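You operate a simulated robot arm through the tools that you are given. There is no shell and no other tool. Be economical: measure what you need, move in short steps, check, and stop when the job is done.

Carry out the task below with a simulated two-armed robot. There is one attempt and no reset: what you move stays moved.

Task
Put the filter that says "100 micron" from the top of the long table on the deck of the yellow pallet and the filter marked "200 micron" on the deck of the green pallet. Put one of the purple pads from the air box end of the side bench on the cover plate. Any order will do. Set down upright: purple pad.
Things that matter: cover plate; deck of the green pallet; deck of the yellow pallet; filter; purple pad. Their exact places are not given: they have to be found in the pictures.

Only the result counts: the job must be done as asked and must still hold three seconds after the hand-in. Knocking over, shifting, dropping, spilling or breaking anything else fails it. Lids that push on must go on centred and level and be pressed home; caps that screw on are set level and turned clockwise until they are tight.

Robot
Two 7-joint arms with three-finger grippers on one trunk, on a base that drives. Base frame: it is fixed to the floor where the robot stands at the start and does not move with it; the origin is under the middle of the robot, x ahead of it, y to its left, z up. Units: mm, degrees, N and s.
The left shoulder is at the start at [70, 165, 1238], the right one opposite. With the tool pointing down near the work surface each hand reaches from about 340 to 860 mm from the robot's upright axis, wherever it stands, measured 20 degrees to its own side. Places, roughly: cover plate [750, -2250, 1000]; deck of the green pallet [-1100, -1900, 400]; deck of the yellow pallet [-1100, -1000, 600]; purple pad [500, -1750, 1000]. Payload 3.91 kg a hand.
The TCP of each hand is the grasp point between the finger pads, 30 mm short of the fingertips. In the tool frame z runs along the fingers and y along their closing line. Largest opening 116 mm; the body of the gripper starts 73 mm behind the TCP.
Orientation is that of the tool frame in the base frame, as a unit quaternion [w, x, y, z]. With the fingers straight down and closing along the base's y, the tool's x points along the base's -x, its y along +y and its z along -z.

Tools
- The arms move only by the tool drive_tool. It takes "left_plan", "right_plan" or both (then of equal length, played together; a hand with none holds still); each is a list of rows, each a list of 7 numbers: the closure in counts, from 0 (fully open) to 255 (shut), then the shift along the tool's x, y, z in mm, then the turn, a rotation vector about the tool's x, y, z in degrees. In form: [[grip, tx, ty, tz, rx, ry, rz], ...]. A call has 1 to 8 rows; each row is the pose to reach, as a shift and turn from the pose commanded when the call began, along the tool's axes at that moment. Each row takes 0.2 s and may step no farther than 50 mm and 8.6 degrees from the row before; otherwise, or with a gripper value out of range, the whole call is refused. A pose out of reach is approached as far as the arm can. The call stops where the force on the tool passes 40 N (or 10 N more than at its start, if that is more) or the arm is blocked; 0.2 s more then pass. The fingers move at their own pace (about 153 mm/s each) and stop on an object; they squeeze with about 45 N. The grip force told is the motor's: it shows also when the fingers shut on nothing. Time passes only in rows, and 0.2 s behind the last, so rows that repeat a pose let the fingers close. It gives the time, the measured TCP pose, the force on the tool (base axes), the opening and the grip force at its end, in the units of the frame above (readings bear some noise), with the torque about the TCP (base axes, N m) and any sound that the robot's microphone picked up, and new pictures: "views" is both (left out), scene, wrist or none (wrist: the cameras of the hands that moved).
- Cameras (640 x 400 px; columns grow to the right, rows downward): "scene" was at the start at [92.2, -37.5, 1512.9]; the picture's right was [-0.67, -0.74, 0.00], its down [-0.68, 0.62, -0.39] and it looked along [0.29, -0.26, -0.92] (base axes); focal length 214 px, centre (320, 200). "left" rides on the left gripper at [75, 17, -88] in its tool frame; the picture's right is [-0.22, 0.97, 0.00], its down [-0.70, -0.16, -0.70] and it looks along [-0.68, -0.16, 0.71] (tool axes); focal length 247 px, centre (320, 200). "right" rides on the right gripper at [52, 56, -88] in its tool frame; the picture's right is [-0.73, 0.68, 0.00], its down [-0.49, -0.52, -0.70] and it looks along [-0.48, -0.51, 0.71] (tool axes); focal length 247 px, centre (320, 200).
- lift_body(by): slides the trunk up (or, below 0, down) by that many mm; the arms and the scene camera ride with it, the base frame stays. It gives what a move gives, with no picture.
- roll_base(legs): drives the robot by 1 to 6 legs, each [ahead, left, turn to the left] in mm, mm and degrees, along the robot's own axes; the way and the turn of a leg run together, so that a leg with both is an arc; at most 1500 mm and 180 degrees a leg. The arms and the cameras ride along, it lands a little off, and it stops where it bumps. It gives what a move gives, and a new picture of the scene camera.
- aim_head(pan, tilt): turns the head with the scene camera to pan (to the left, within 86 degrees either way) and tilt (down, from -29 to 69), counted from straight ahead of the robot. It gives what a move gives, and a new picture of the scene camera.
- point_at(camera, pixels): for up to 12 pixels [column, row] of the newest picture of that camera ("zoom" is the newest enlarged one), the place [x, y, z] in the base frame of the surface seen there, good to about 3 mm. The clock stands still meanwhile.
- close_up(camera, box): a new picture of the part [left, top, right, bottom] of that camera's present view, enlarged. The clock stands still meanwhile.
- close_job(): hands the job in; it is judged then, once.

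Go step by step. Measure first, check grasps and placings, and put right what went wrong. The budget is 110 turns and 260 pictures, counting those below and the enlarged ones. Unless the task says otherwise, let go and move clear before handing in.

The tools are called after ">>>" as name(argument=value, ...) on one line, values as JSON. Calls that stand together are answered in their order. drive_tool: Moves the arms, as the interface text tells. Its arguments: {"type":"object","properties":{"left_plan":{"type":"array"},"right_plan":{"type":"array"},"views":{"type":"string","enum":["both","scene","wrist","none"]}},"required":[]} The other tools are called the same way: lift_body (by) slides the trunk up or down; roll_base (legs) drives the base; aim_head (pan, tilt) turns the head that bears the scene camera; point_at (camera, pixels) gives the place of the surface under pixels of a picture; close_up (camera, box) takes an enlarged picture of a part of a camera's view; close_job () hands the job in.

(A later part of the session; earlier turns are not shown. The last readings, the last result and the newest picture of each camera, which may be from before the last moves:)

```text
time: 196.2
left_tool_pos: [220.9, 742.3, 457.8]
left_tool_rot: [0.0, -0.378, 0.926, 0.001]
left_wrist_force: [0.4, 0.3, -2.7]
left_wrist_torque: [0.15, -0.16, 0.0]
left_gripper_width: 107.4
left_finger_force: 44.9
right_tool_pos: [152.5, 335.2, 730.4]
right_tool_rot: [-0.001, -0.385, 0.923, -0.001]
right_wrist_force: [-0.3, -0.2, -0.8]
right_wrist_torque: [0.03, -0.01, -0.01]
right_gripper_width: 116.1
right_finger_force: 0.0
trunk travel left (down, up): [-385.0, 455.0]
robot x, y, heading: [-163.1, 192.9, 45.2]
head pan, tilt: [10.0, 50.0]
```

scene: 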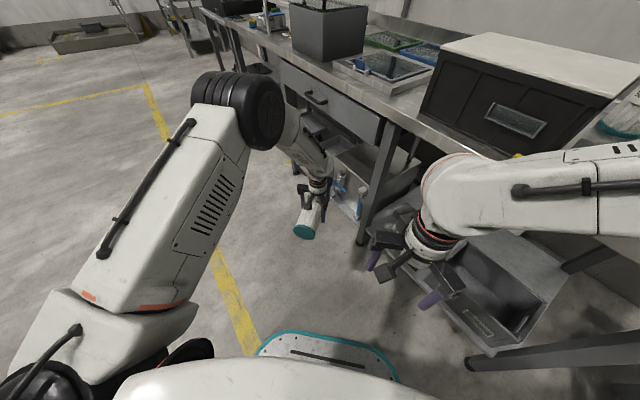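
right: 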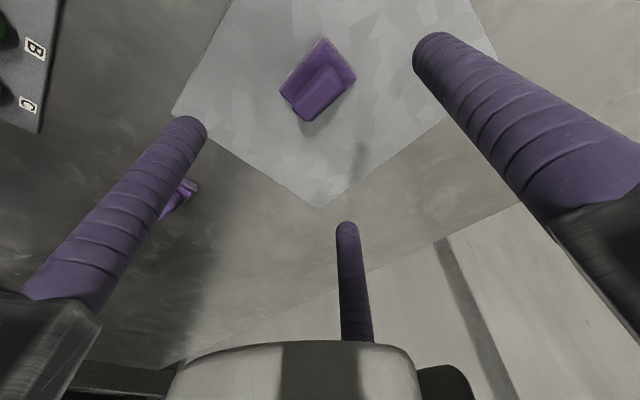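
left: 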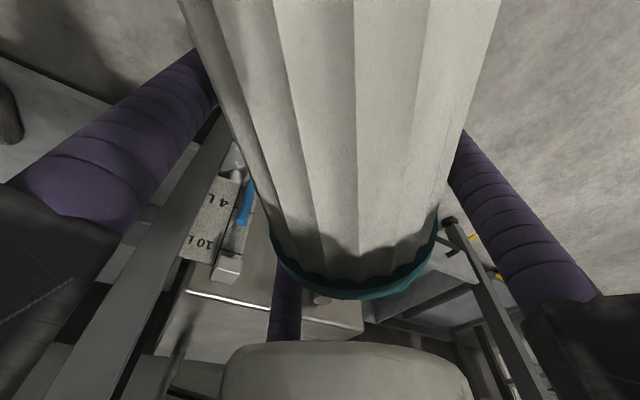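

Steady. Backing away from the table, then pitching.

>>> roll_base(legs=[[-250, 0, 0]])

>>> drive_tool(left_plan=[[255, 0, 0, -8, 0, -8.5, 0], [255, 0, 0, -16, 0, -17, 0], [255, 0, 0, -24, 0, -25.5, 0], [255, 0, 0, -32, 0, -34, 0], [255, 0, 0, -40, 0, -42.5, 0], [255, 0, 0, -48, 0, -51, 0], [255, 0, 0, -56, 0, -59.5, 0], [255, 0, 0, -64, 0, -68, 0]], views="none")

>>> drive_tool(left_plan=[[255, 0, 0, 0, 0, -7.5, 0], [255, 0, 0, 0, 0, -15, 0], [255, 0, 0, 0, 0, -22, 0]])

```text
time: 198.1
left_tool_pos: [44.7, 567.4, 458.9]
left_tool_rot: [0.001, -0.381, 0.925, 0.001]
left_wrist_force: [-0.4, 0.6, -3.8]
left_wrist_torque: [0.07, -0.12, 0.02]
left_gripper_width: 107.9
left_finger_force: 44.0
right_tool_pos: [-24.2, 158.5, 731.2]
right_tool_rot: [-0.001, -0.385, 0.923, -0.001]
right_wrist_force: [0.3, -0.1, 0.7]
right_wrist_torque: [0.04, -0.01, 0.01]
right_gripper_width: 115.9
right_finger_force: 0.1
trunk travel left (down, up): [-385.0, 455.0]
robot x, y, heading: [-339.3, 17.3, 45.2]
head pan, tilt: [10.0, 50.0]
```

scene: 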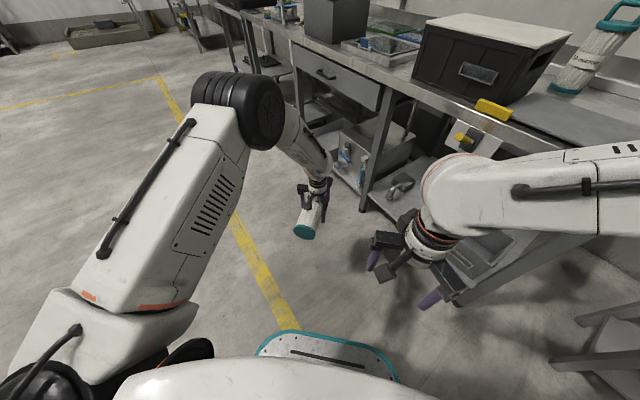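

```text
time: 199.8
left_tool_pos: [40.5, 570.6, 522.4]
left_tool_rot: [0.517, -0.318, 0.766, 0.213]
left_wrist_force: [-0.3, -0.7, -3.2]
left_wrist_torque: [0.02, -0.03, 0.01]
left_gripper_width: 107.8
left_finger_force: 45.2
right_tool_pos: [-22.7, 158.5, 731.0]
right_tool_rot: [-0.001, -0.385, 0.923, -0.001]
right_wrist_force: [0.2, -0.5, -0.3]
right_wrist_torque: [-0.01, 0.04, 0.02]
right_gripper_width: 115.9
right_finger_force: 0.2
trunk travel left (down, up): [-385.0, 455.0]
robot x, y, heading: [-338.1, 16.8, 45.2]
head pan, tilt: [10.0, 50.0]
```

```text
time: 200.7
left_tool_pos: [46.0, 566.3, 523.4]
left_tool_rot: [0.654, -0.268, 0.654, 0.27]
left_wrist_force: [-0.5, 0.5, -2.9]
left_wrist_torque: [-0.03, -0.1, 0.03]
left_gripper_width: 107.5
left_finger_force: 45.0
right_tool_pos: [-22.8, 157.7, 731.7]
right_tool_rot: [-0.002, -0.384, 0.923, -0.002]
right_wrist_force: [-0.3, -1.2, 0.2]
right_wrist_torque: [-0.02, -0.02, 0.02]
right_gripper_width: 115.8
right_finger_force: 0.0
trunk travel left (down, up): [-385.0, 455.0]
robot x, y, heading: [-338.9, 18.4, 45.0]
head pan, tilt: [10.0, 50.0]
```

scene: 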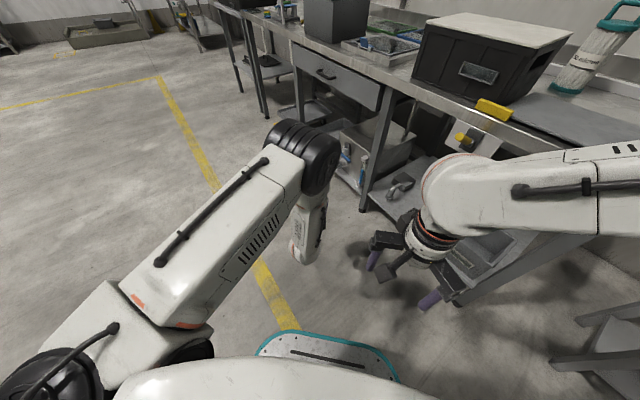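
left: 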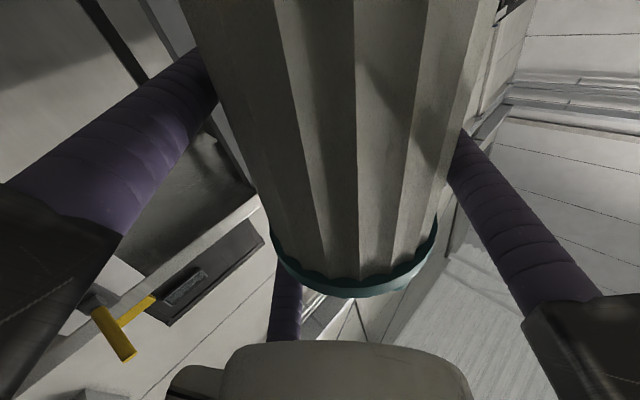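

Upright and held. Raising, then turning left to heading 180 and moving alongside the yellow pallet.

>>> lift_body(by=400)

>>> roll_base(legs=[[0, 0, 45], [0, 0, 45], [0, 0, 45], [-100, 0, 0], [0, 300, 0]])

>>> aim_head(pan=10, tilt=50)

```text
time: 204.5
left_tool_pos: [45.6, 566.0, 922.8]
left_tool_rot: [0.654, -0.27, 0.654, 0.269]
left_wrist_force: [0.0, 0.3, -3.2]
left_wrist_torque: [-0.04, -0.03, -0.03]
left_gripper_width: 107.7
left_finger_force: 44.6
right_tool_pos: [-22.9, 159.6, 1131.3]
right_tool_rot: [-0.001, -0.384, 0.923, -0.002]
right_wrist_force: [0.2, 0.3, -0.3]
right_wrist_torque: [-0.06, 0.04, 0.0]
right_gripper_width: 116.1
right_finger_force: 0.1
trunk travel left (down, up): [-785.0, 55.0]
robot x, y, heading: [-338.6, 19.0, 45.1]
head pan, tilt: [10.0, 50.0]
```

```text
time: 213.5
left_tool_pos: [-899.5, -396.8, 923.1]
left_tool_rot: [0.003, -0.707, 0.004, 0.707]
left_wrist_force: [0.1, 0.3, -2.4]
left_wrist_torque: [0.06, -0.02, 0.0]
left_gripper_width: 107.7
left_finger_force: 45.0
right_tool_pos: [-562.1, -157.3, 1130.9]
right_tool_rot: [0.0, 1.0, -0.001, 0.002]
right_wrist_force: [0.2, 0.0, -0.8]
right_wrist_torque: [0.02, -0.03, -0.02]
right_gripper_width: 115.9
right_finger_force: 0.0
trunk travel left (down, up): [-785.0, 55.0]
robot x, y, heading: [-235.8, -284.6, 180.1]
head pan, tilt: [10.0, 50.0]
```

scene: 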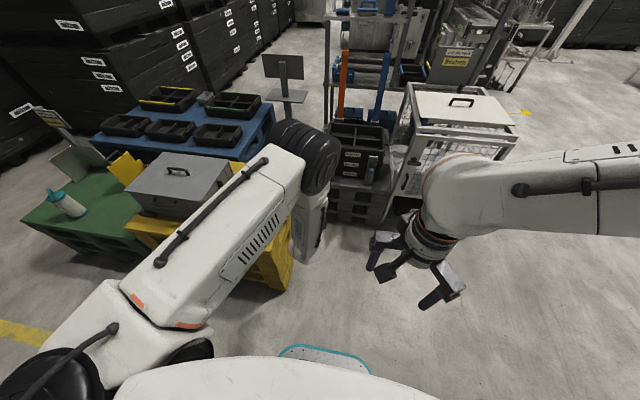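

```text
time: 214.1
left_tool_pos: [-898.9, -396.4, 922.3]
left_tool_rot: [-0.003, 0.707, -0.003, -0.707]
left_wrist_force: [0.8, -0.4, -3.4]
left_wrist_torque: [0.04, 0.03, 0.0]
left_gripper_width: 107.6
left_finger_force: 44.5
right_tool_pos: [-562.0, -158.6, 1131.4]
right_tool_rot: [0.0, 1.0, -0.001, 0.002]
right_wrist_force: [-1.1, -0.7, 0.0]
right_wrist_torque: [-0.01, -0.02, 0.0]
right_gripper_width: 115.9
right_finger_force: 0.1
trunk travel left (down, up): [-785.0, 55.0]
robot x, y, heading: [-241.0, -279.6, 180.3]
head pan, tilt: [10.0, 50.0]
```

scene: 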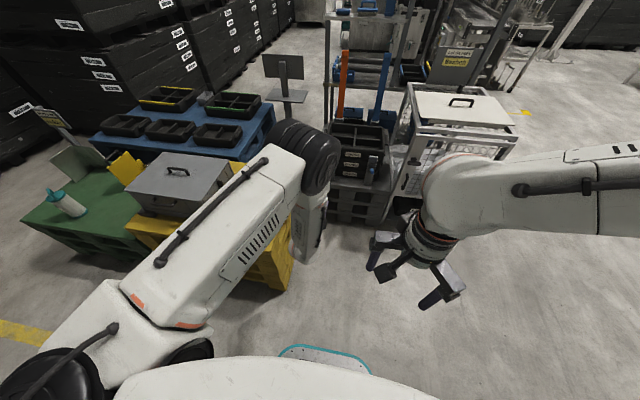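

Filter A is visible on the green deck at (65,203). Reading its label, and measuring arm clearance and box edges.

>>> close_up(camera="scene", box=[40, 180, 100, 225])

>>> point_at(camera="scene", pixels=[[320, 165], [310, 240], [300, 140], [280, 285], [200, 215], [215, 190], [140, 205], [165, 160], [235, 165], [265, 275], [180, 172]])

```text
8.89 times, centred on (70, 202) of scene
```

zoom: 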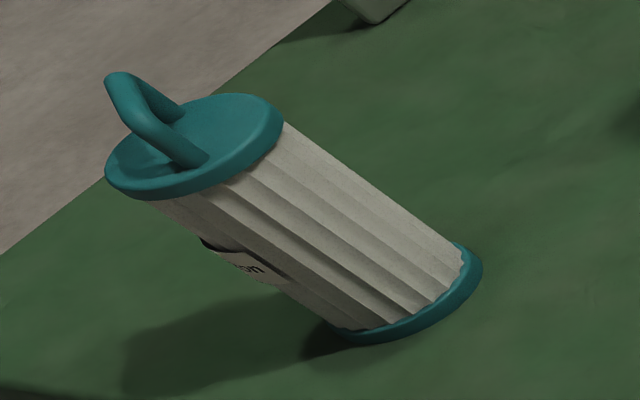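

```text
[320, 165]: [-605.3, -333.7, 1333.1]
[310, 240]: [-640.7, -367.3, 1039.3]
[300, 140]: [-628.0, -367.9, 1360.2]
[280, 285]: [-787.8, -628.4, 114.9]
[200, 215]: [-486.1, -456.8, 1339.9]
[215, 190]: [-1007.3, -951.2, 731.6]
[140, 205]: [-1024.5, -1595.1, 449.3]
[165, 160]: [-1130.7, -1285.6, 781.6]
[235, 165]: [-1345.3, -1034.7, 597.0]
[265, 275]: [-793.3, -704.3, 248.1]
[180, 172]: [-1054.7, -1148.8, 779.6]
```

The free deck strip is y -610…-940 (box side at -950). Checking filter B's label through the right camera before placing.

>>> close_up(camera="right", box=[0, 0, 640, 400])

>>> close_up(camera="left", box=[0, 0, 640, 400])

```text
1.00 times, centred on (320, 200) of right (not enlarged: the box is as wide or as high as the picture)
```

zoom: 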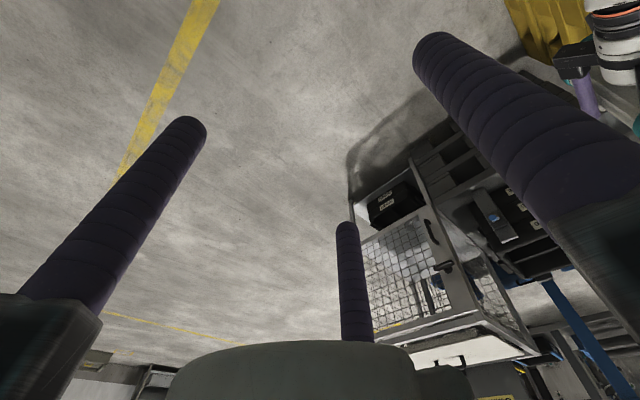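

```text
1.00 times, centred on (320, 200) of left (not enlarged: the box is as wide or as high as the picture)
```

zoom: 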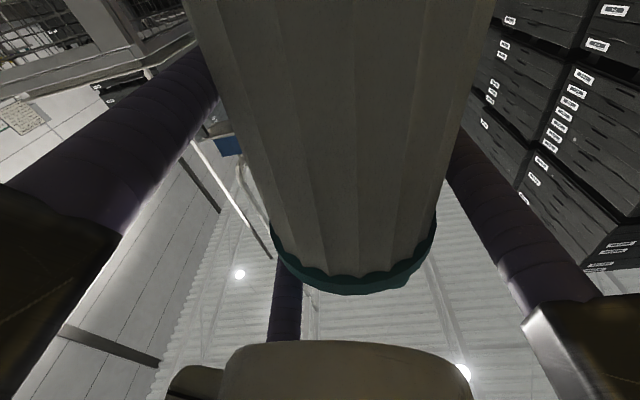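

Not visible here; I'll confirm labels after placing. Moving 365 mm left to bring B over the yellow deck.

>>> roll_base(legs=[[0, 365, 0]])

>>> lift_body(by=-150)

>>> aim_head(pan=-5, tilt=55)

```text
time: 216.4
left_tool_pos: [-900.2, -764.5, 922.9]
left_tool_rot: [0.004, -0.707, 0.005, 0.707]
left_wrist_force: [0.2, 0.4, -2.7]
left_wrist_torque: [0.05, -0.01, 0.02]
left_gripper_width: 107.6
left_finger_force: 44.7
right_tool_pos: [-563.0, -525.2, 1131.0]
right_tool_rot: [0.0, 1.0, -0.002, 0.001]
right_wrist_force: [-0.2, 0.2, -0.1]
right_wrist_torque: [0.02, 0.0, -0.01]
right_gripper_width: 115.7
right_finger_force: 0.1
trunk travel left (down, up): [-785.0, 55.0]
robot x, y, heading: [-241.2, -653.0, 179.9]
head pan, tilt: [10.0, 50.0]
```

scene: 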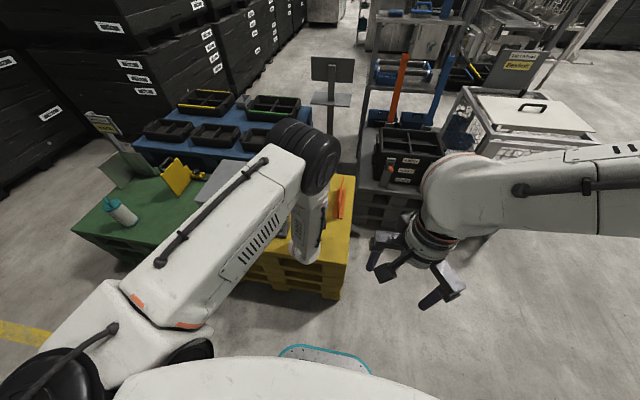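

```text
time: 218.2
left_tool_pos: [-899.5, -763.8, 772.9]
left_tool_rot: [-0.004, 0.708, -0.004, -0.707]
left_wrist_force: [-0.6, -0.4, -3.5]
left_wrist_torque: [0.1, 0.01, 0.03]
left_gripper_width: 107.6
left_finger_force: 45.5
right_tool_pos: [-562.5, -526.5, 981.0]
right_tool_rot: [-0.001, 1.0, -0.002, 0.002]
right_wrist_force: [-0.2, -0.4, -0.2]
right_wrist_torque: [-0.01, 0.0, -0.02]
right_gripper_width: 116.2
right_finger_force: 0.1
trunk travel left (down, up): [-635.0, 205.0]
robot x, y, heading: [-242.6, -652.1, 180.3]
head pan, tilt: [10.0, 50.0]
```

```text
time: 219.0
left_tool_pos: [-900.0, -764.8, 772.6]
left_tool_rot: [-0.004, 0.707, -0.003, -0.707]
left_wrist_force: [-0.5, 0.1, -2.9]
left_wrist_torque: [0.09, 0.03, -0.02]
left_gripper_width: 107.7
left_finger_force: 44.8
right_tool_pos: [-562.9, -527.1, 980.5]
right_tool_rot: [0.0, 1.0, -0.002, 0.002]
right_wrist_force: [0.7, -0.5, -0.1]
right_wrist_torque: [0.02, 0.0, -0.01]
right_gripper_width: 116.2
right_finger_force: 0.1
trunk travel left (down, up): [-635.0, 205.0]
robot x, y, heading: [-239.0, -652.2, 180.0]
head pan, tilt: [-5.0, 55.0]
```

scene: 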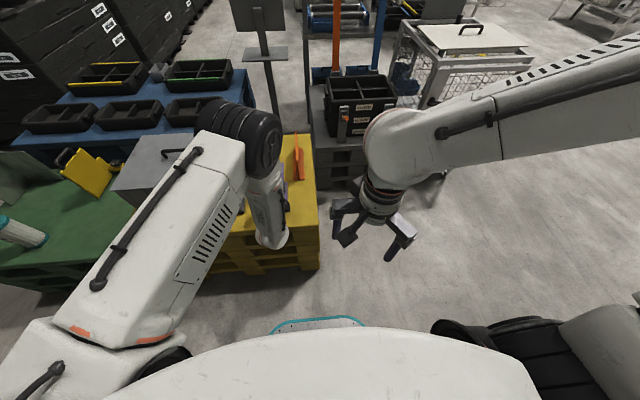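

Expected contact at TCP z≈741. Lowering with the arm to just above.

>>> drive_tool(left_plan=[[255, 12, 0, 0, 0, 0, 0], [255, 20, 0, 0, 0, 0, 0], [255, 25, 0, 0, 0, 0, 0], [255, 28, 0, 0, 0, 0, 0]], views="none")

```text
time: 220.0
left_tool_pos: [-900.1, -765.8, 744.5]
left_tool_rot: [0.004, -0.707, 0.005, 0.707]
left_wrist_force: [-0.2, -0.3, -3.9]
left_wrist_torque: [0.05, 0.0, -0.02]
left_gripper_width: 107.7
left_finger_force: 45.1
right_tool_pos: [-562.3, -526.5, 980.2]
right_tool_rot: [-0.001, 1.0, -0.002, 0.001]
right_wrist_force: [0.4, 0.5, -0.4]
right_wrist_torque: [0.0, -0.01, 0.01]
right_gripper_width: 116.1
right_finger_force: 0.0
trunk travel left (down, up): [-635.0, 205.0]
robot x, y, heading: [-237.8, -645.0, 179.9]
head pan, tilt: [-5.0, 55.0]
```

>>> drive_tool(left_plan=[[255, 2, 0, 0, 0, 0, 0], [255, 4, 0, 0, 0, 0, 0], [255, 5, 0, 0, 0, 0, 0]], views="none")

```text
time: 220.8
left_tool_pos: [-899.8, -765.2, 743.0]
left_tool_rot: [0.004, -0.705, 0.004, 0.709]
left_wrist_force: [-0.1, 0.7, 17.5]
left_wrist_torque: [0.33, -0.23, 0.02]
left_gripper_width: 107.3
left_finger_force: 45.2
right_tool_pos: [-561.8, -526.0, 982.7]
right_tool_rot: [-0.001, 1.0, -0.002, 0.001]
right_wrist_force: [0.4, 0.0, 0.4]
right_wrist_torque: [-0.02, -0.01, -0.03]
right_gripper_width: 116.3
right_finger_force: 0.0
trunk travel left (down, up): [-635.0, 205.0]
robot x, y, heading: [-240.7, -653.6, 180.0]
head pan, tilt: [-5.0, 55.0]
```

Seated (17.5 N). Easing 2 mm and opening.

>>> drive_tool(left_plan=[[255, -2, 0, 0, 0, 0, 0], [0, -2, 0, 0, 0, 0, 0], [0, -2, 0, 0, 0, 0, 0], [0, -2, 0, 0, 0, 0, 0]], views="wrist")

>>> point_at(camera="left", pixels=[[275, 230], [435, 225], [350, 285], [205, 60], [470, 160], [350, 150], [288, 228]])

```text
time: 221.8
left_tool_pos: [-899.7, -765.1, 743.3]
left_tool_rot: [-0.005, 0.707, -0.005, -0.707]
left_wrist_force: [0.1, -0.3, -0.3]
left_wrist_torque: [0.01, -0.02, 0.02]
left_gripper_width: 116.2
left_finger_force: 0.1
right_tool_pos: [-563.0, -526.2, 980.4]
right_tool_rot: [-0.001, 1.0, -0.002, 0.001]
right_wrist_force: [0.0, -0.1, 0.7]
right_wrist_torque: [0.04, -0.03, 0.0]
right_gripper_width: 116.1
right_finger_force: 0.0
trunk travel left (down, up): [-635.0, 205.0]
robot x, y, heading: [-236.7, -649.3, 180.0]
head pan, tilt: [-5.0, 55.0]
```

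left: 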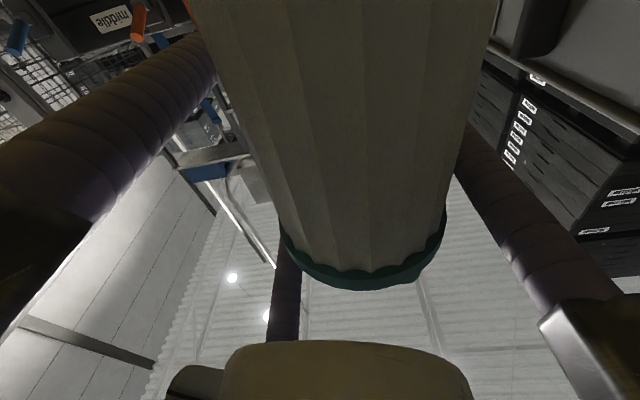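

```text
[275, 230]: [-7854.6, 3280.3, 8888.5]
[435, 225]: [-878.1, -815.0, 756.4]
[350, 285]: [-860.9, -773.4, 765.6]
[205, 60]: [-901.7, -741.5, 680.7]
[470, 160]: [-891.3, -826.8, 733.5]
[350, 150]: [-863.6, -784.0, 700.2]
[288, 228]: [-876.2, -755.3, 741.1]
```

Released and standing, with ~4 mm gap on either side. Withdrawing straight back along the fingers.

>>> drive_tool(left_plan=[[0, 0, 0, -15, 0, 0, 0], [0, 0, -1, -40, 0, 0, 0], [0, 0, -1, -70, 0, 0, 0], [0, 0, -2, -105, 0, 0, 0], [0, 0, -2, -145, 0, 0, 0], [0, 0, -2, -170, 0, 0, 0]])

```text
time: 223.2
left_tool_pos: [-730.7, -764.0, 741.7]
left_tool_rot: [0.004, -0.707, 0.004, 0.707]
left_wrist_force: [0.3, 0.4, -0.5]
left_wrist_torque: [-0.03, 0.01, 0.02]
left_gripper_width: 115.9
left_finger_force: 0.1
right_tool_pos: [-561.7, -526.6, 981.0]
right_tool_rot: [0.0, 1.0, -0.002, 0.001]
right_wrist_force: [0.8, 0.1, 0.5]
right_wrist_torque: [0.0, -0.03, 0.01]
right_gripper_width: 116.0
right_finger_force: 0.0
trunk travel left (down, up): [-635.0, 205.0]
robot x, y, heading: [-242.4, -652.3, 179.6]
head pan, tilt: [-5.0, 55.0]
```

scene: 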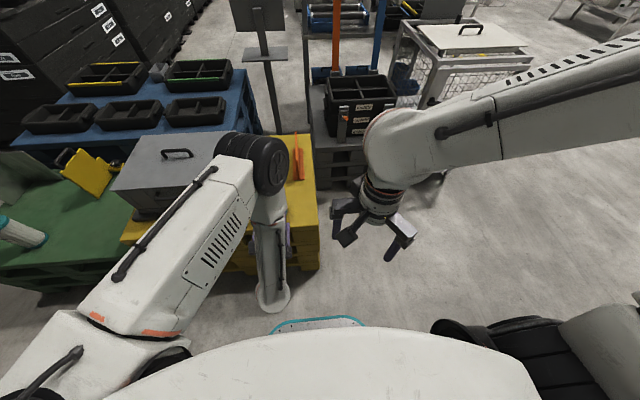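
left: 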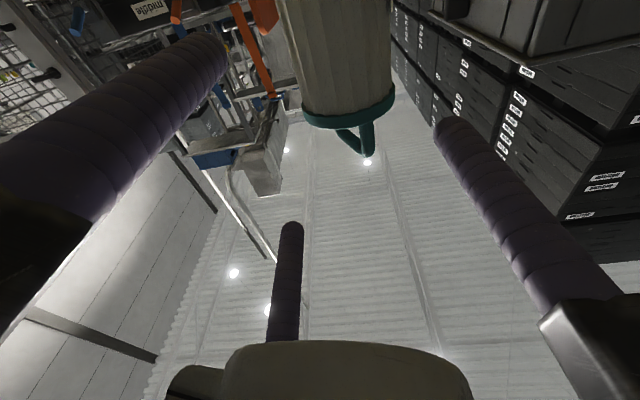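

B stands on the yellow deck. Backing away and then viewing both filters to confirm labels.

>>> lift_body(by=150)

>>> roll_base(legs=[[-200, 0, 0], [0, 1450, 0]])

>>> aim_head(pan=-35, tilt=30)

```text
time: 224.9
left_tool_pos: [-731.2, -762.2, 892.8]
left_tool_rot: [-0.005, 0.707, -0.005, -0.707]
left_wrist_force: [0.3, -0.7, 0.4]
left_wrist_torque: [0.01, 0.04, -0.01]
left_gripper_width: 116.0
left_finger_force: 0.0
right_tool_pos: [-562.2, -526.4, 1130.9]
right_tool_rot: [-0.001, 1.0, -0.002, 0.002]
right_wrist_force: [0.6, 0.5, -0.3]
right_wrist_torque: [-0.03, 0.01, 0.01]
right_gripper_width: 116.0
right_finger_force: 0.1
trunk travel left (down, up): [-785.0, 55.0]
robot x, y, heading: [-241.9, -651.4, 179.8]
head pan, tilt: [-5.0, 55.0]
```

```text
time: 233.5
left_tool_pos: [-525.4, -2253.6, 893.2]
left_tool_rot: [-0.001, 0.707, 0.0, -0.707]
left_wrist_force: [0.4, -0.3, 0.5]
left_wrist_torque: [-0.01, 0.04, -0.02]
left_gripper_width: 116.0
left_finger_force: 0.0
right_tool_pos: [-359.7, -2016.9, 1130.9]
right_tool_rot: [-0.001, 1.0, 0.004, 0.001]
right_wrist_force: [0.0, 1.2, 0.2]
right_wrist_torque: [0.01, 0.0, 0.02]
right_gripper_width: 115.9
right_finger_force: 0.0
trunk travel left (down, up): [-785.0, 55.0]
robot x, y, heading: [-36.7, -2136.3, -179.6]
head pan, tilt: [-5.0, 55.0]
```

scene: 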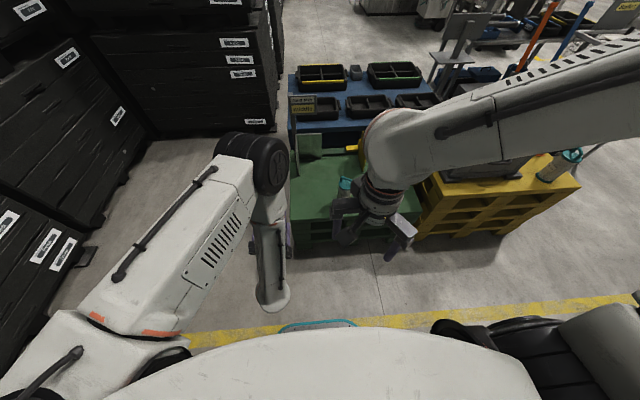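

```text
time: 234.4
left_tool_pos: [-525.2, -2254.5, 892.9]
left_tool_rot: [0.0, 0.707, 0.0, -0.707]
left_wrist_force: [-1.2, 0.6, -0.2]
left_wrist_torque: [-0.01, 0.0, 0.02]
left_gripper_width: 116.0
left_finger_force: 0.1
right_tool_pos: [-358.5, -2016.2, 1130.9]
right_tool_rot: [0.0, 1.0, 0.005, 0.002]
right_wrist_force: [-0.3, 0.7, 0.5]
right_wrist_torque: [-0.01, 0.01, 0.0]
right_gripper_width: 116.2
right_finger_force: 0.0
trunk travel left (down, up): [-785.0, 55.0]
robot x, y, heading: [-34.6, -2134.2, -179.4]
head pan, tilt: [-35.0, 30.0]
```

scene: 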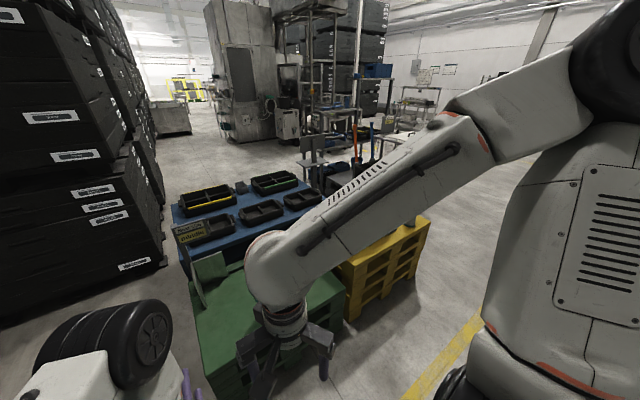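

The right arm blocks the view; turning right ~16° to look at A between the hands.

>>> roll_base(legs=[[0, 0, -16]])

>>> aim_head(pan=0, tilt=40)

```text
time: 235.7
left_tool_pos: [-539.2, -2117.8, 893.0]
left_tool_rot: [-0.097, 0.701, -0.097, -0.7]
left_wrist_force: [0.2, 0.5, -0.1]
left_wrist_torque: [-0.03, -0.01, 0.01]
left_gripper_width: 116.0
left_finger_force: 0.0
right_tool_pos: [-314.3, -1933.3, 1130.2]
right_tool_rot: [-0.001, 0.991, -0.133, 0.002]
right_wrist_force: [-1.0, 0.3, -0.2]
right_wrist_torque: [0.0, -0.03, 0.01]
right_gripper_width: 116.0
right_finger_force: 0.0
trunk travel left (down, up): [-785.0, 55.0]
robot x, y, heading: [-37.6, -2135.4, 164.8]
head pan, tilt: [-35.0, 30.0]
```

scene: 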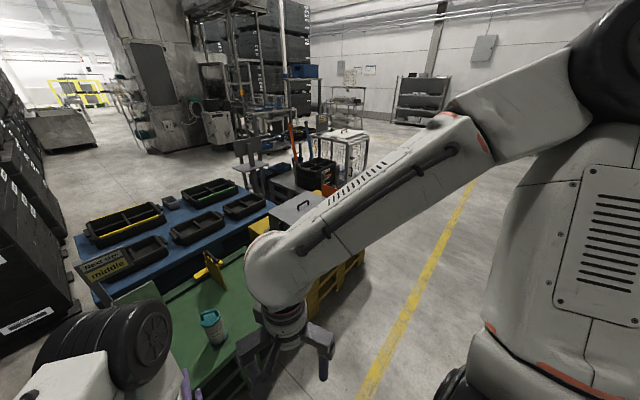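

```text
time: 236.8
left_tool_pos: [-538.6, -2118.4, 893.1]
left_tool_rot: [-0.098, 0.7, -0.098, -0.7]
left_wrist_force: [0.4, 0.1, -0.5]
left_wrist_torque: [-0.05, 0.0, 0.04]
left_gripper_width: 116.0
left_finger_force: 0.0
right_tool_pos: [-314.0, -1933.4, 1130.5]
right_tool_rot: [0.0, 0.991, -0.133, 0.001]
right_wrist_force: [0.6, -0.8, 0.7]
right_wrist_torque: [0.01, -0.03, 0.01]
right_gripper_width: 116.3
right_finger_force: 0.1
trunk travel left (down, up): [-785.0, 55.0]
robot x, y, heading: [-35.3, -2137.7, 164.8]
head pan, tilt: [0.0, 40.0]
```

scene: 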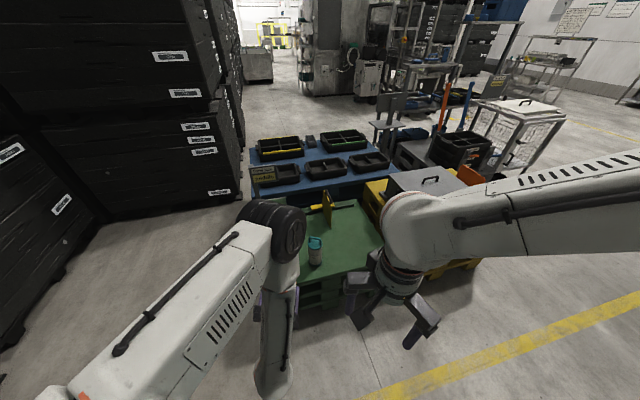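

>>> close_up(camera="scene", box=[295, 230, 335, 272])

```text
9.52 times, centred on (315, 251) of scene
```

zoom: 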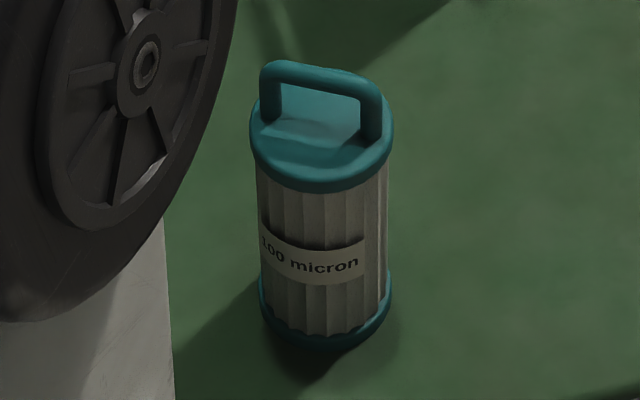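

The label reads "?00 micron" with the first digit at the edge, possibly "1". Zooming tighter.

>>> close_up(camera="scene", box=[308, 250, 322, 262])

>>> roll_base(legs=[[0, 150, -6]])

```text
16.00 times, centred on (315, 256) of scene
```

zoom: 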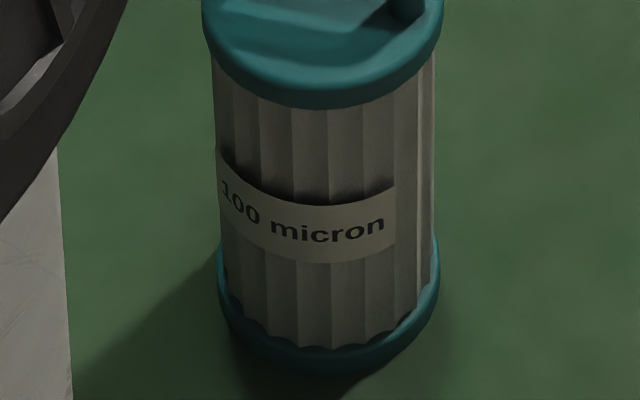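

```text
time: 238.1
left_tool_pos: [-579.9, -2202.3, 892.1]
left_tool_rot: [0.134, -0.694, 0.136, 0.694]
left_wrist_force: [0.3, 0.3, -0.8]
left_wrist_torque: [0.04, 0.01, 0.03]
left_gripper_width: 116.2
left_finger_force: 0.1
right_tool_pos: [-335.8, -2041.8, 1130.9]
right_tool_rot: [0.001, 0.983, -0.185, 0.002]
right_wrist_force: [-0.5, 0.1, -0.5]
right_wrist_torque: [0.01, 0.02, 0.01]
right_gripper_width: 115.9
right_finger_force: 0.0
trunk travel left (down, up): [-785.0, 55.0]
robot x, y, heading: [-80.5, -2277.3, 158.7]
head pan, tilt: [0.0, 40.0]
```

scene: 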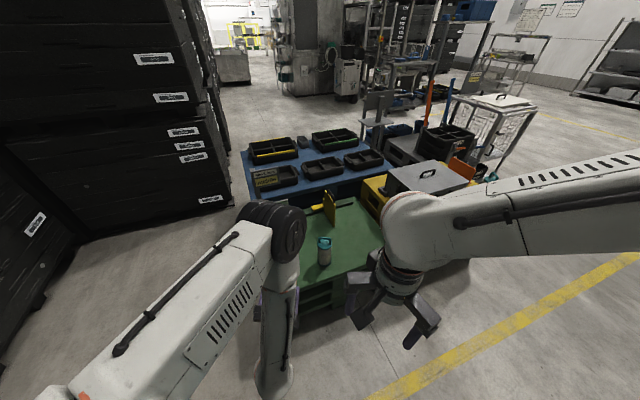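

>>> close_up(camera="scene", box=[316, 244, 332, 262])

```text
16.00 times, centred on (324, 253) of scene
```

zoom: 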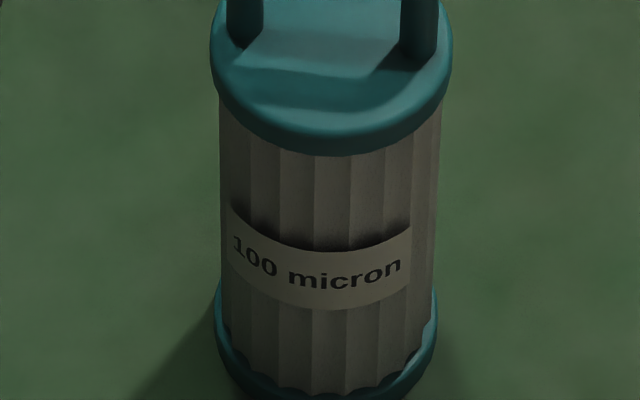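

The label clearly reads "100 micron", so A and B are swapped and must be exchanged. Few turns remain, so I measure A and at once drive in front of it with the left hand at gripping height.

>>> point_at(camera="zoom", pixels=[[216, 70], [330, 152], [448, 70], [225, 180], [330, 200], [434, 180], [330, 100]])

>>> roll_base(legs=[[0, 0, 21.3], [0, -520, 0], [150, 0, 0]])

>>> lift_body(by=-302)

>>> close_up(camera="left", box=[0, 0, 640, 400])

```text
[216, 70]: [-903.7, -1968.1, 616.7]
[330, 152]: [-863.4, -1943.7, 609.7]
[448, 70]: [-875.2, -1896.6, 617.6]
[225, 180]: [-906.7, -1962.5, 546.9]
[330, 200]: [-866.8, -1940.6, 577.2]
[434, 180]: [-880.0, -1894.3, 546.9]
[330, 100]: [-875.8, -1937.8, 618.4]
```

```text
time: 243.3
left_tool_pos: [-718.2, -1856.6, 892.7]
left_tool_rot: [0.007, -0.707, 0.007, 0.708]
left_wrist_force: [0.1, -0.9, 1.4]
left_wrist_torque: [0.01, 0.04, 0.03]
left_gripper_width: 116.0
left_finger_force: 0.1
right_tool_pos: [-548.3, -1619.5, 1131.3]
right_tool_rot: [0.0, 1.0, -0.004, 0.001]
right_wrist_force: [0.3, 0.6, 0.6]
right_wrist_torque: [0.03, 0.02, -0.01]
right_gripper_width: 116.0
right_finger_force: 0.0
trunk travel left (down, up): [-785.0, 55.0]
robot x, y, heading: [-229.0, -1747.7, 179.3]
head pan, tilt: [0.0, 40.0]
```

scene: 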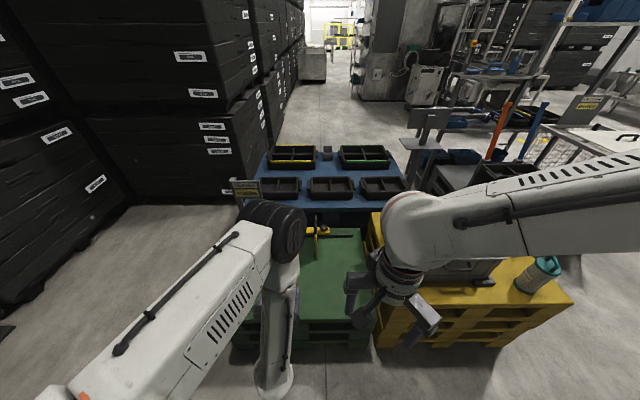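

```text
time: 246.3
left_tool_pos: [-719.3, -1856.6, 590.0]
left_tool_rot: [0.007, -0.707, 0.008, 0.707]
left_wrist_force: [0.2, -0.4, 0.1]
left_wrist_torque: [-0.01, 0.0, -0.01]
left_gripper_width: 116.0
left_finger_force: 0.1
right_tool_pos: [-549.3, -1620.6, 828.2]
right_tool_rot: [0.0, 1.0, -0.005, 0.002]
right_wrist_force: [0.4, 0.9, 0.7]
right_wrist_torque: [-0.02, -0.03, 0.0]
right_gripper_width: 116.1
right_finger_force: 0.2
trunk travel left (down, up): [-483.0, 357.0]
robot x, y, heading: [-229.0, -1745.6, 179.5]
head pan, tilt: [0.0, 40.0]
```

```text
1.00 times, centred on (320, 200) of left (not enlarged: the box is as wide or as high as the picture)
```

zoom: 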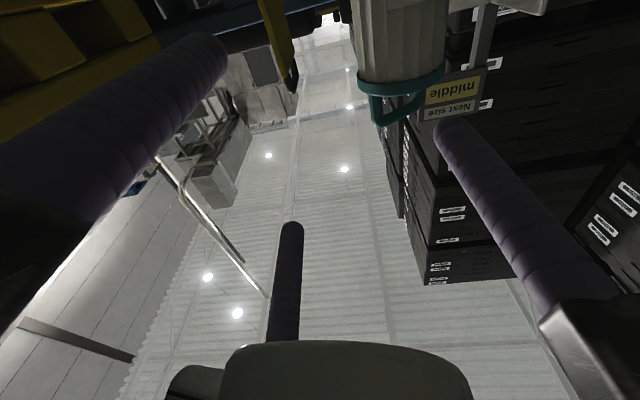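

A actually stands near (-895,-1927). I align the left hand 16 mm off-centre in front of it (TCP y≈-1910), partly advanced, and sample the filter surface from both views to fix its axis.

>>> point_at(camera="zoom", pixels=[[360, 40], [380, 40], [400, 40], [420, 40], [440, 40], [360, 82], [400, 92], [442, 80], [380, 88], [420, 88], [372, 100], [418, 100]])

>>> drive_tool(left_plan=[[0, 0, 27, 35, 0, 0, 0], [0, 0, 54, 70, 0, 0, 0], [0, 0, 54, 70, 0, 0, 0]], views="wrist")

>>> point_at(camera="left", pixels=[[305, 60], [320, 60], [335, 60], [350, 60], [365, 60], [380, 60], [310, 85], [345, 85], [380, 85], [330, 110], [345, 112], [360, 110]])

```text
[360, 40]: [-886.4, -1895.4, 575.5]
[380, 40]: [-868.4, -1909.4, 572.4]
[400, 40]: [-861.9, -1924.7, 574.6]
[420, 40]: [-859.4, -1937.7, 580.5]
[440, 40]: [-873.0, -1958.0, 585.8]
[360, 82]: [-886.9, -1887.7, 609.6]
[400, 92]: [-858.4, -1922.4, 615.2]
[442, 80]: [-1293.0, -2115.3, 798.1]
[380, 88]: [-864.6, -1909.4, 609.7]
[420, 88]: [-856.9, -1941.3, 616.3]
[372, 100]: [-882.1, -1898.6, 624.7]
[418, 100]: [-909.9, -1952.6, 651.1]
```

```text
time: 247.1
left_tool_pos: [-789.1, -1909.6, 589.6]
left_tool_rot: [0.007, -0.707, 0.007, 0.707]
left_wrist_force: [0.5, 0.2, -0.8]
left_wrist_torque: [0.01, -0.02, 0.02]
left_gripper_width: 115.7
left_finger_force: 0.1
right_tool_pos: [-549.3, -1619.4, 829.7]
right_tool_rot: [0.0, 1.0, -0.004, 0.002]
right_wrist_force: [0.3, 0.3, -0.5]
right_wrist_torque: [-0.02, -0.01, -0.01]
right_gripper_width: 116.2
right_finger_force: 0.1
trunk travel left (down, up): [-483.0, 357.0]
robot x, y, heading: [-229.7, -1749.9, 179.3]
head pan, tilt: [0.0, 40.0]
```

left: 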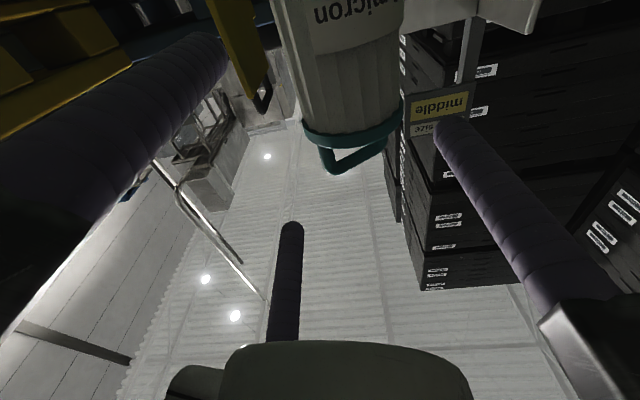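

```text
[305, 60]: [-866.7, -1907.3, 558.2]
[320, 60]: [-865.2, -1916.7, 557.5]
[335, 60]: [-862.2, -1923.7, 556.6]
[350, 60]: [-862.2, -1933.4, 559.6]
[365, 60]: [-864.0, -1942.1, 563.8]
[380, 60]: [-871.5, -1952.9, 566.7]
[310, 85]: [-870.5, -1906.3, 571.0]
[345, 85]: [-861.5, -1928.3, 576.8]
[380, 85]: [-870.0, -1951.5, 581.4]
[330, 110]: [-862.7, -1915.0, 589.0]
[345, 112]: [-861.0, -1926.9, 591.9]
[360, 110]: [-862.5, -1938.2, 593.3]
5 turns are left
```

A's axis is at (-899,-1928). Now: advance, grip just under the lid, lift, then carry it back-off, sideways and forward to over the yellow deck.

>>> drive_tool(left_plan=[[0, 0, 2, 30, 0, 0, 0], [0, 0, 3, 60, 0, 0, 0], [0, 0, 3.7, 90, 0, 0, 0], [0, 0, 3.7, 110, 0, 0, 0], [255, 0, 3.7, 110, 0, 0, 0], [255, 0, 3.7, 110, 0, 0, 0], [255, 0, 3.7, 110, 0, 0, 0], [255, -15, 3.7, 110, 0, 0, 0]], views="wrist")

>>> lift_body(by=355)

>>> roll_base(legs=[[-150, 0, 0], [0, -630, 0], [0, -626, 0], [150, 0, 0]])

>>> close_up(camera="left", box=[0, 0, 640, 400])

```text
time: 248.9
left_tool_pos: [-899.5, -1909.9, 605.3]
left_tool_rot: [-0.006, 0.708, -0.008, -0.706]
left_wrist_force: [0.0, 1.2, -2.9]
left_wrist_torque: [0.05, -0.08, -0.05]
left_gripper_width: 107.9
left_finger_force: 45.2
right_tool_pos: [-549.1, -1619.8, 827.9]
right_tool_rot: [0.0, 1.0, -0.004, 0.002]
right_wrist_force: [0.8, 1.1, -1.0]
right_wrist_torque: [0.03, 0.04, 0.03]
right_gripper_width: 116.4
right_finger_force: 0.0
trunk travel left (down, up): [-483.0, 357.0]
robot x, y, heading: [-228.1, -1748.8, 179.5]
head pan, tilt: [0.0, 40.0]
```

left: 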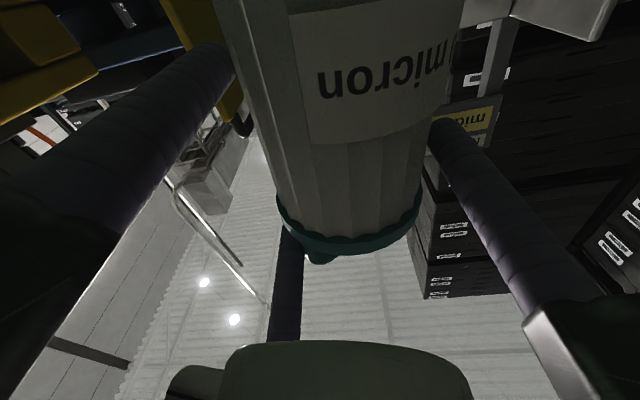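

```text
time: 252.4
left_tool_pos: [-900.5, -1910.7, 960.3]
left_tool_rot: [-0.007, 0.707, -0.007, -0.707]
left_wrist_force: [-0.2, -0.4, -3.0]
left_wrist_torque: [0.04, -0.05, -0.01]
left_gripper_width: 108.2
left_finger_force: 44.8
right_tool_pos: [-550.8, -1621.8, 1182.8]
right_tool_rot: [-0.001, 1.0, -0.004, 0.002]
right_wrist_force: [0.5, -0.5, -0.5]
right_wrist_torque: [-0.02, 0.01, -0.01]
right_gripper_width: 116.0
right_finger_force: 0.1
trunk travel left (down, up): [-838.0, 2.0]
robot x, y, heading: [-228.7, -1746.2, 179.5]
head pan, tilt: [0.0, 40.0]
```

```text
time: 261.0
left_tool_pos: [-885.5, -656.6, 961.5]
left_tool_rot: [0.005, -0.706, 0.005, 0.708]
left_wrist_force: [0.1, 0.3, -2.8]
left_wrist_torque: [0.05, -0.09, 0.0]
left_gripper_width: 108.1
left_finger_force: 44.9
right_tool_pos: [-535.8, -362.7, 1185.2]
right_tool_rot: [0.0, 1.0, -0.001, 0.001]
right_wrist_force: [0.8, 0.5, 0.1]
right_wrist_torque: [0.03, 0.02, 0.03]
right_gripper_width: 116.0
right_finger_force: 0.0
trunk travel left (down, up): [-838.0, 2.0]
robot x, y, heading: [-214.2, -488.3, 179.8]
head pan, tilt: [0.0, 40.0]
```

scene: 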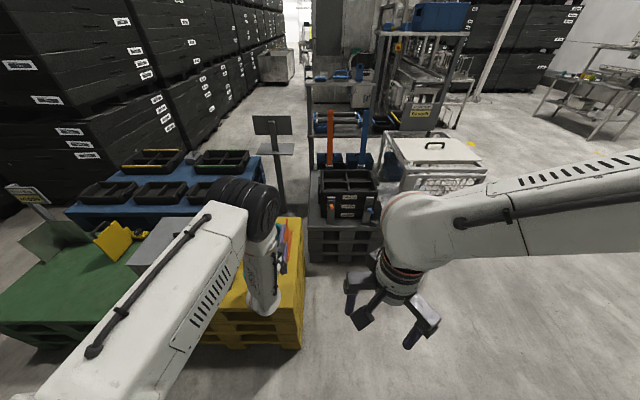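

```text
1.00 times, centred on (320, 200) of left (not enlarged: the box is as wide or as high as the picture)
4 turns are left
```

zoom: 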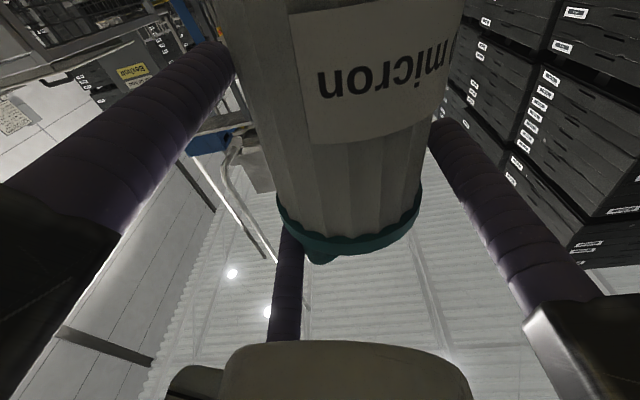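

A (100) hangs over the yellow deck at y≈-674, clear of B. Now: lower, seat, open, withdraw, shift left in front of B, and sample B's surface.

>>> lift_body(by=-205)

>>> drive_tool(left_plan=[[255, 9, 0, 0, 0, 0, 0], [255, 14, 0, 0, 0, 0, 0], [255, 18, 0, 0, 0, 0, 0], [255, 19, 0, 0, 0, 0, 0], [255, 17, 0, 0, 0, 0, 0], [0, 17, 0, 0, 0, 0, 0], [0, 17, 0, 0, 0, 0, 0], [0, 17, 0, 0, 0, 0, 0]], views="wrist")

>>> drive_tool(left_plan=[[0, 0, 0, -15, 0, 0, 0], [0, 0, -1, -40, 0, 0, 0], [0, 0, -1, -70, 0, 0, 0], [0, 0, -2, -105, 0, 0, 0]], views="wrist")

>>> roll_base(legs=[[0, 109, 0]])

>>> close_up(camera="left", box=[0, 0, 640, 400])

>>> point_at(camera="zoom", pixels=[[295, 50], [310, 50], [330, 50], [350, 50], [370, 50], [385, 50], [300, 75], [320, 75], [345, 75], [370, 75], [385, 75], [345, 105]])

```text
time: 263.2
left_tool_pos: [-886.1, -655.8, 755.3]
left_tool_rot: [0.005, -0.707, 0.004, 0.707]
left_wrist_force: [-0.2, 0.0, -3.7]
left_wrist_torque: [0.08, -0.06, -0.02]
left_gripper_width: 107.9
left_finger_force: 44.9
right_tool_pos: [-537.4, -363.9, 978.7]
right_tool_rot: [0.0, 1.0, -0.001, 0.002]
right_wrist_force: [0.6, -0.8, 0.0]
right_wrist_torque: [0.01, 0.02, -0.02]
right_gripper_width: 116.2
right_finger_force: 0.1
trunk travel left (down, up): [-633.0, 207.0]
robot x, y, heading: [-213.5, -487.9, 180.0]
head pan, tilt: [0.0, 40.0]
```

```text
time: 265.0
left_tool_pos: [-886.3, -656.5, 738.4]
left_tool_rot: [0.004, -0.707, 0.004, 0.707]
left_wrist_force: [0.4, -0.6, 0.6]
left_wrist_torque: [0.02, 0.02, 0.01]
left_gripper_width: 116.0
left_finger_force: 0.0
right_tool_pos: [-538.0, -362.5, 977.8]
right_tool_rot: [-0.001, 1.0, -0.001, 0.002]
right_wrist_force: [-0.2, -0.2, -0.4]
right_wrist_torque: [0.01, 0.03, 0.01]
right_gripper_width: 116.2
right_finger_force: 0.0
trunk travel left (down, up): [-633.0, 207.0]
robot x, y, heading: [-217.6, -488.7, 179.9]
head pan, tilt: [0.0, 40.0]
```

left: 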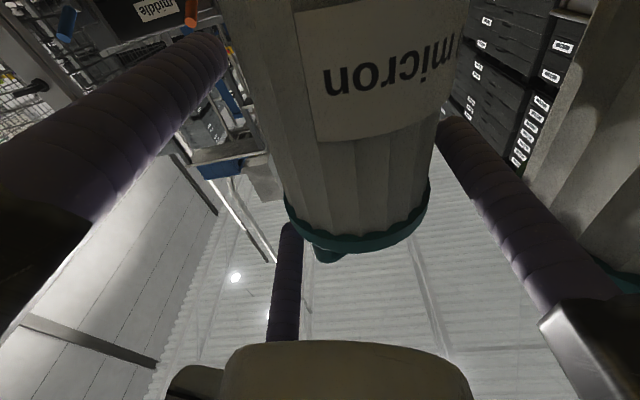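

```text
time: 266.0
left_tool_pos: [-779.0, -656.1, 738.9]
left_tool_rot: [0.003, -0.707, 0.004, 0.707]
left_wrist_force: [0.6, -0.3, 0.4]
left_wrist_torque: [-0.04, -0.03, 0.02]
left_gripper_width: 116.0
left_finger_force: 0.1
right_tool_pos: [-536.5, -361.6, 979.0]
right_tool_rot: [-0.001, 1.0, -0.001, 0.001]
right_wrist_force: [0.0, 0.4, 0.9]
right_wrist_torque: [0.0, 0.01, -0.01]
right_gripper_width: 116.1
right_finger_force: 0.0
trunk travel left (down, up): [-633.0, 207.0]
robot x, y, heading: [-217.4, -485.9, 179.8]
head pan, tilt: [0.0, 40.0]
```

left: 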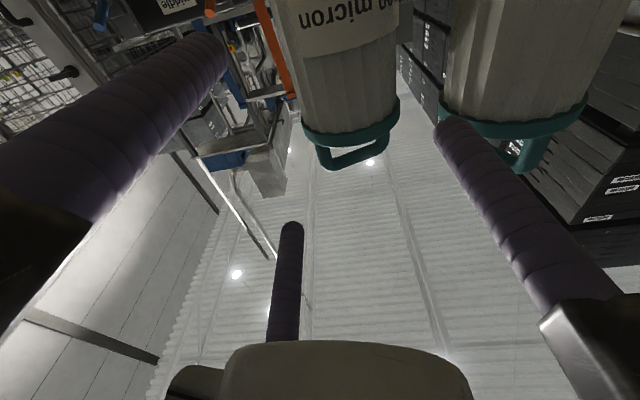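

```text
time: 267.2
left_tool_pos: [-781.5, -762.2, 739.1]
left_tool_rot: [0.004, -0.707, 0.004, 0.707]
left_wrist_force: [-0.2, 0.2, -0.5]
left_wrist_torque: [0.01, 0.0, 0.0]
left_gripper_width: 116.2
left_finger_force: 0.2
right_tool_pos: [-537.6, -471.7, 979.0]
right_tool_rot: [0.0, 1.0, -0.002, 0.002]
right_wrist_force: [-0.4, -0.2, 0.3]
right_wrist_torque: [0.03, 0.04, -0.04]
right_gripper_width: 115.9
right_finger_force: 0.0
trunk travel left (down, up): [-633.0, 207.0]
robot x, y, heading: [-219.1, -594.8, 179.8]
head pan, tilt: [0.0, 40.0]
```

scene: 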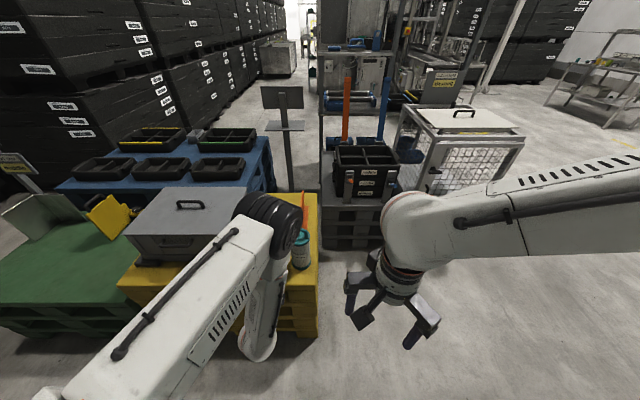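

```text
1.00 times, centred on (320, 200) of left (not enlarged: the box is as wide or as high as the picture)
```

zoom: 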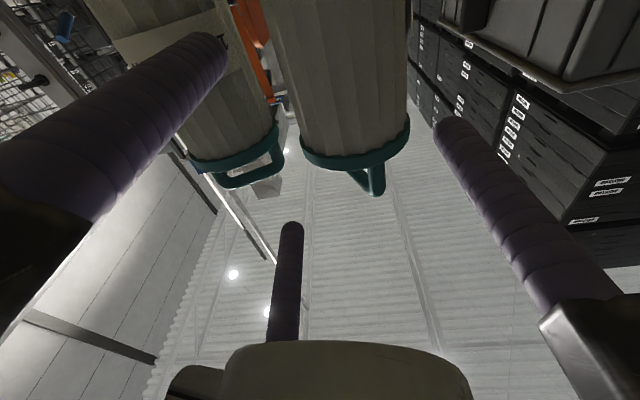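

```text
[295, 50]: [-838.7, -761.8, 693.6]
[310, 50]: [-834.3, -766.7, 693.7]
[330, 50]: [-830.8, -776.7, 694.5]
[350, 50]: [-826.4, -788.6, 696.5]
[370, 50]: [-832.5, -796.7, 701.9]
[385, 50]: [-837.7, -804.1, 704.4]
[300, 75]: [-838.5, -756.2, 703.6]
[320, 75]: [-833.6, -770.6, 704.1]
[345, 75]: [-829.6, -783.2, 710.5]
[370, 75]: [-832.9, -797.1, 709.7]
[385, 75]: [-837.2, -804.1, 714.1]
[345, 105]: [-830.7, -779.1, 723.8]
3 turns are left
```

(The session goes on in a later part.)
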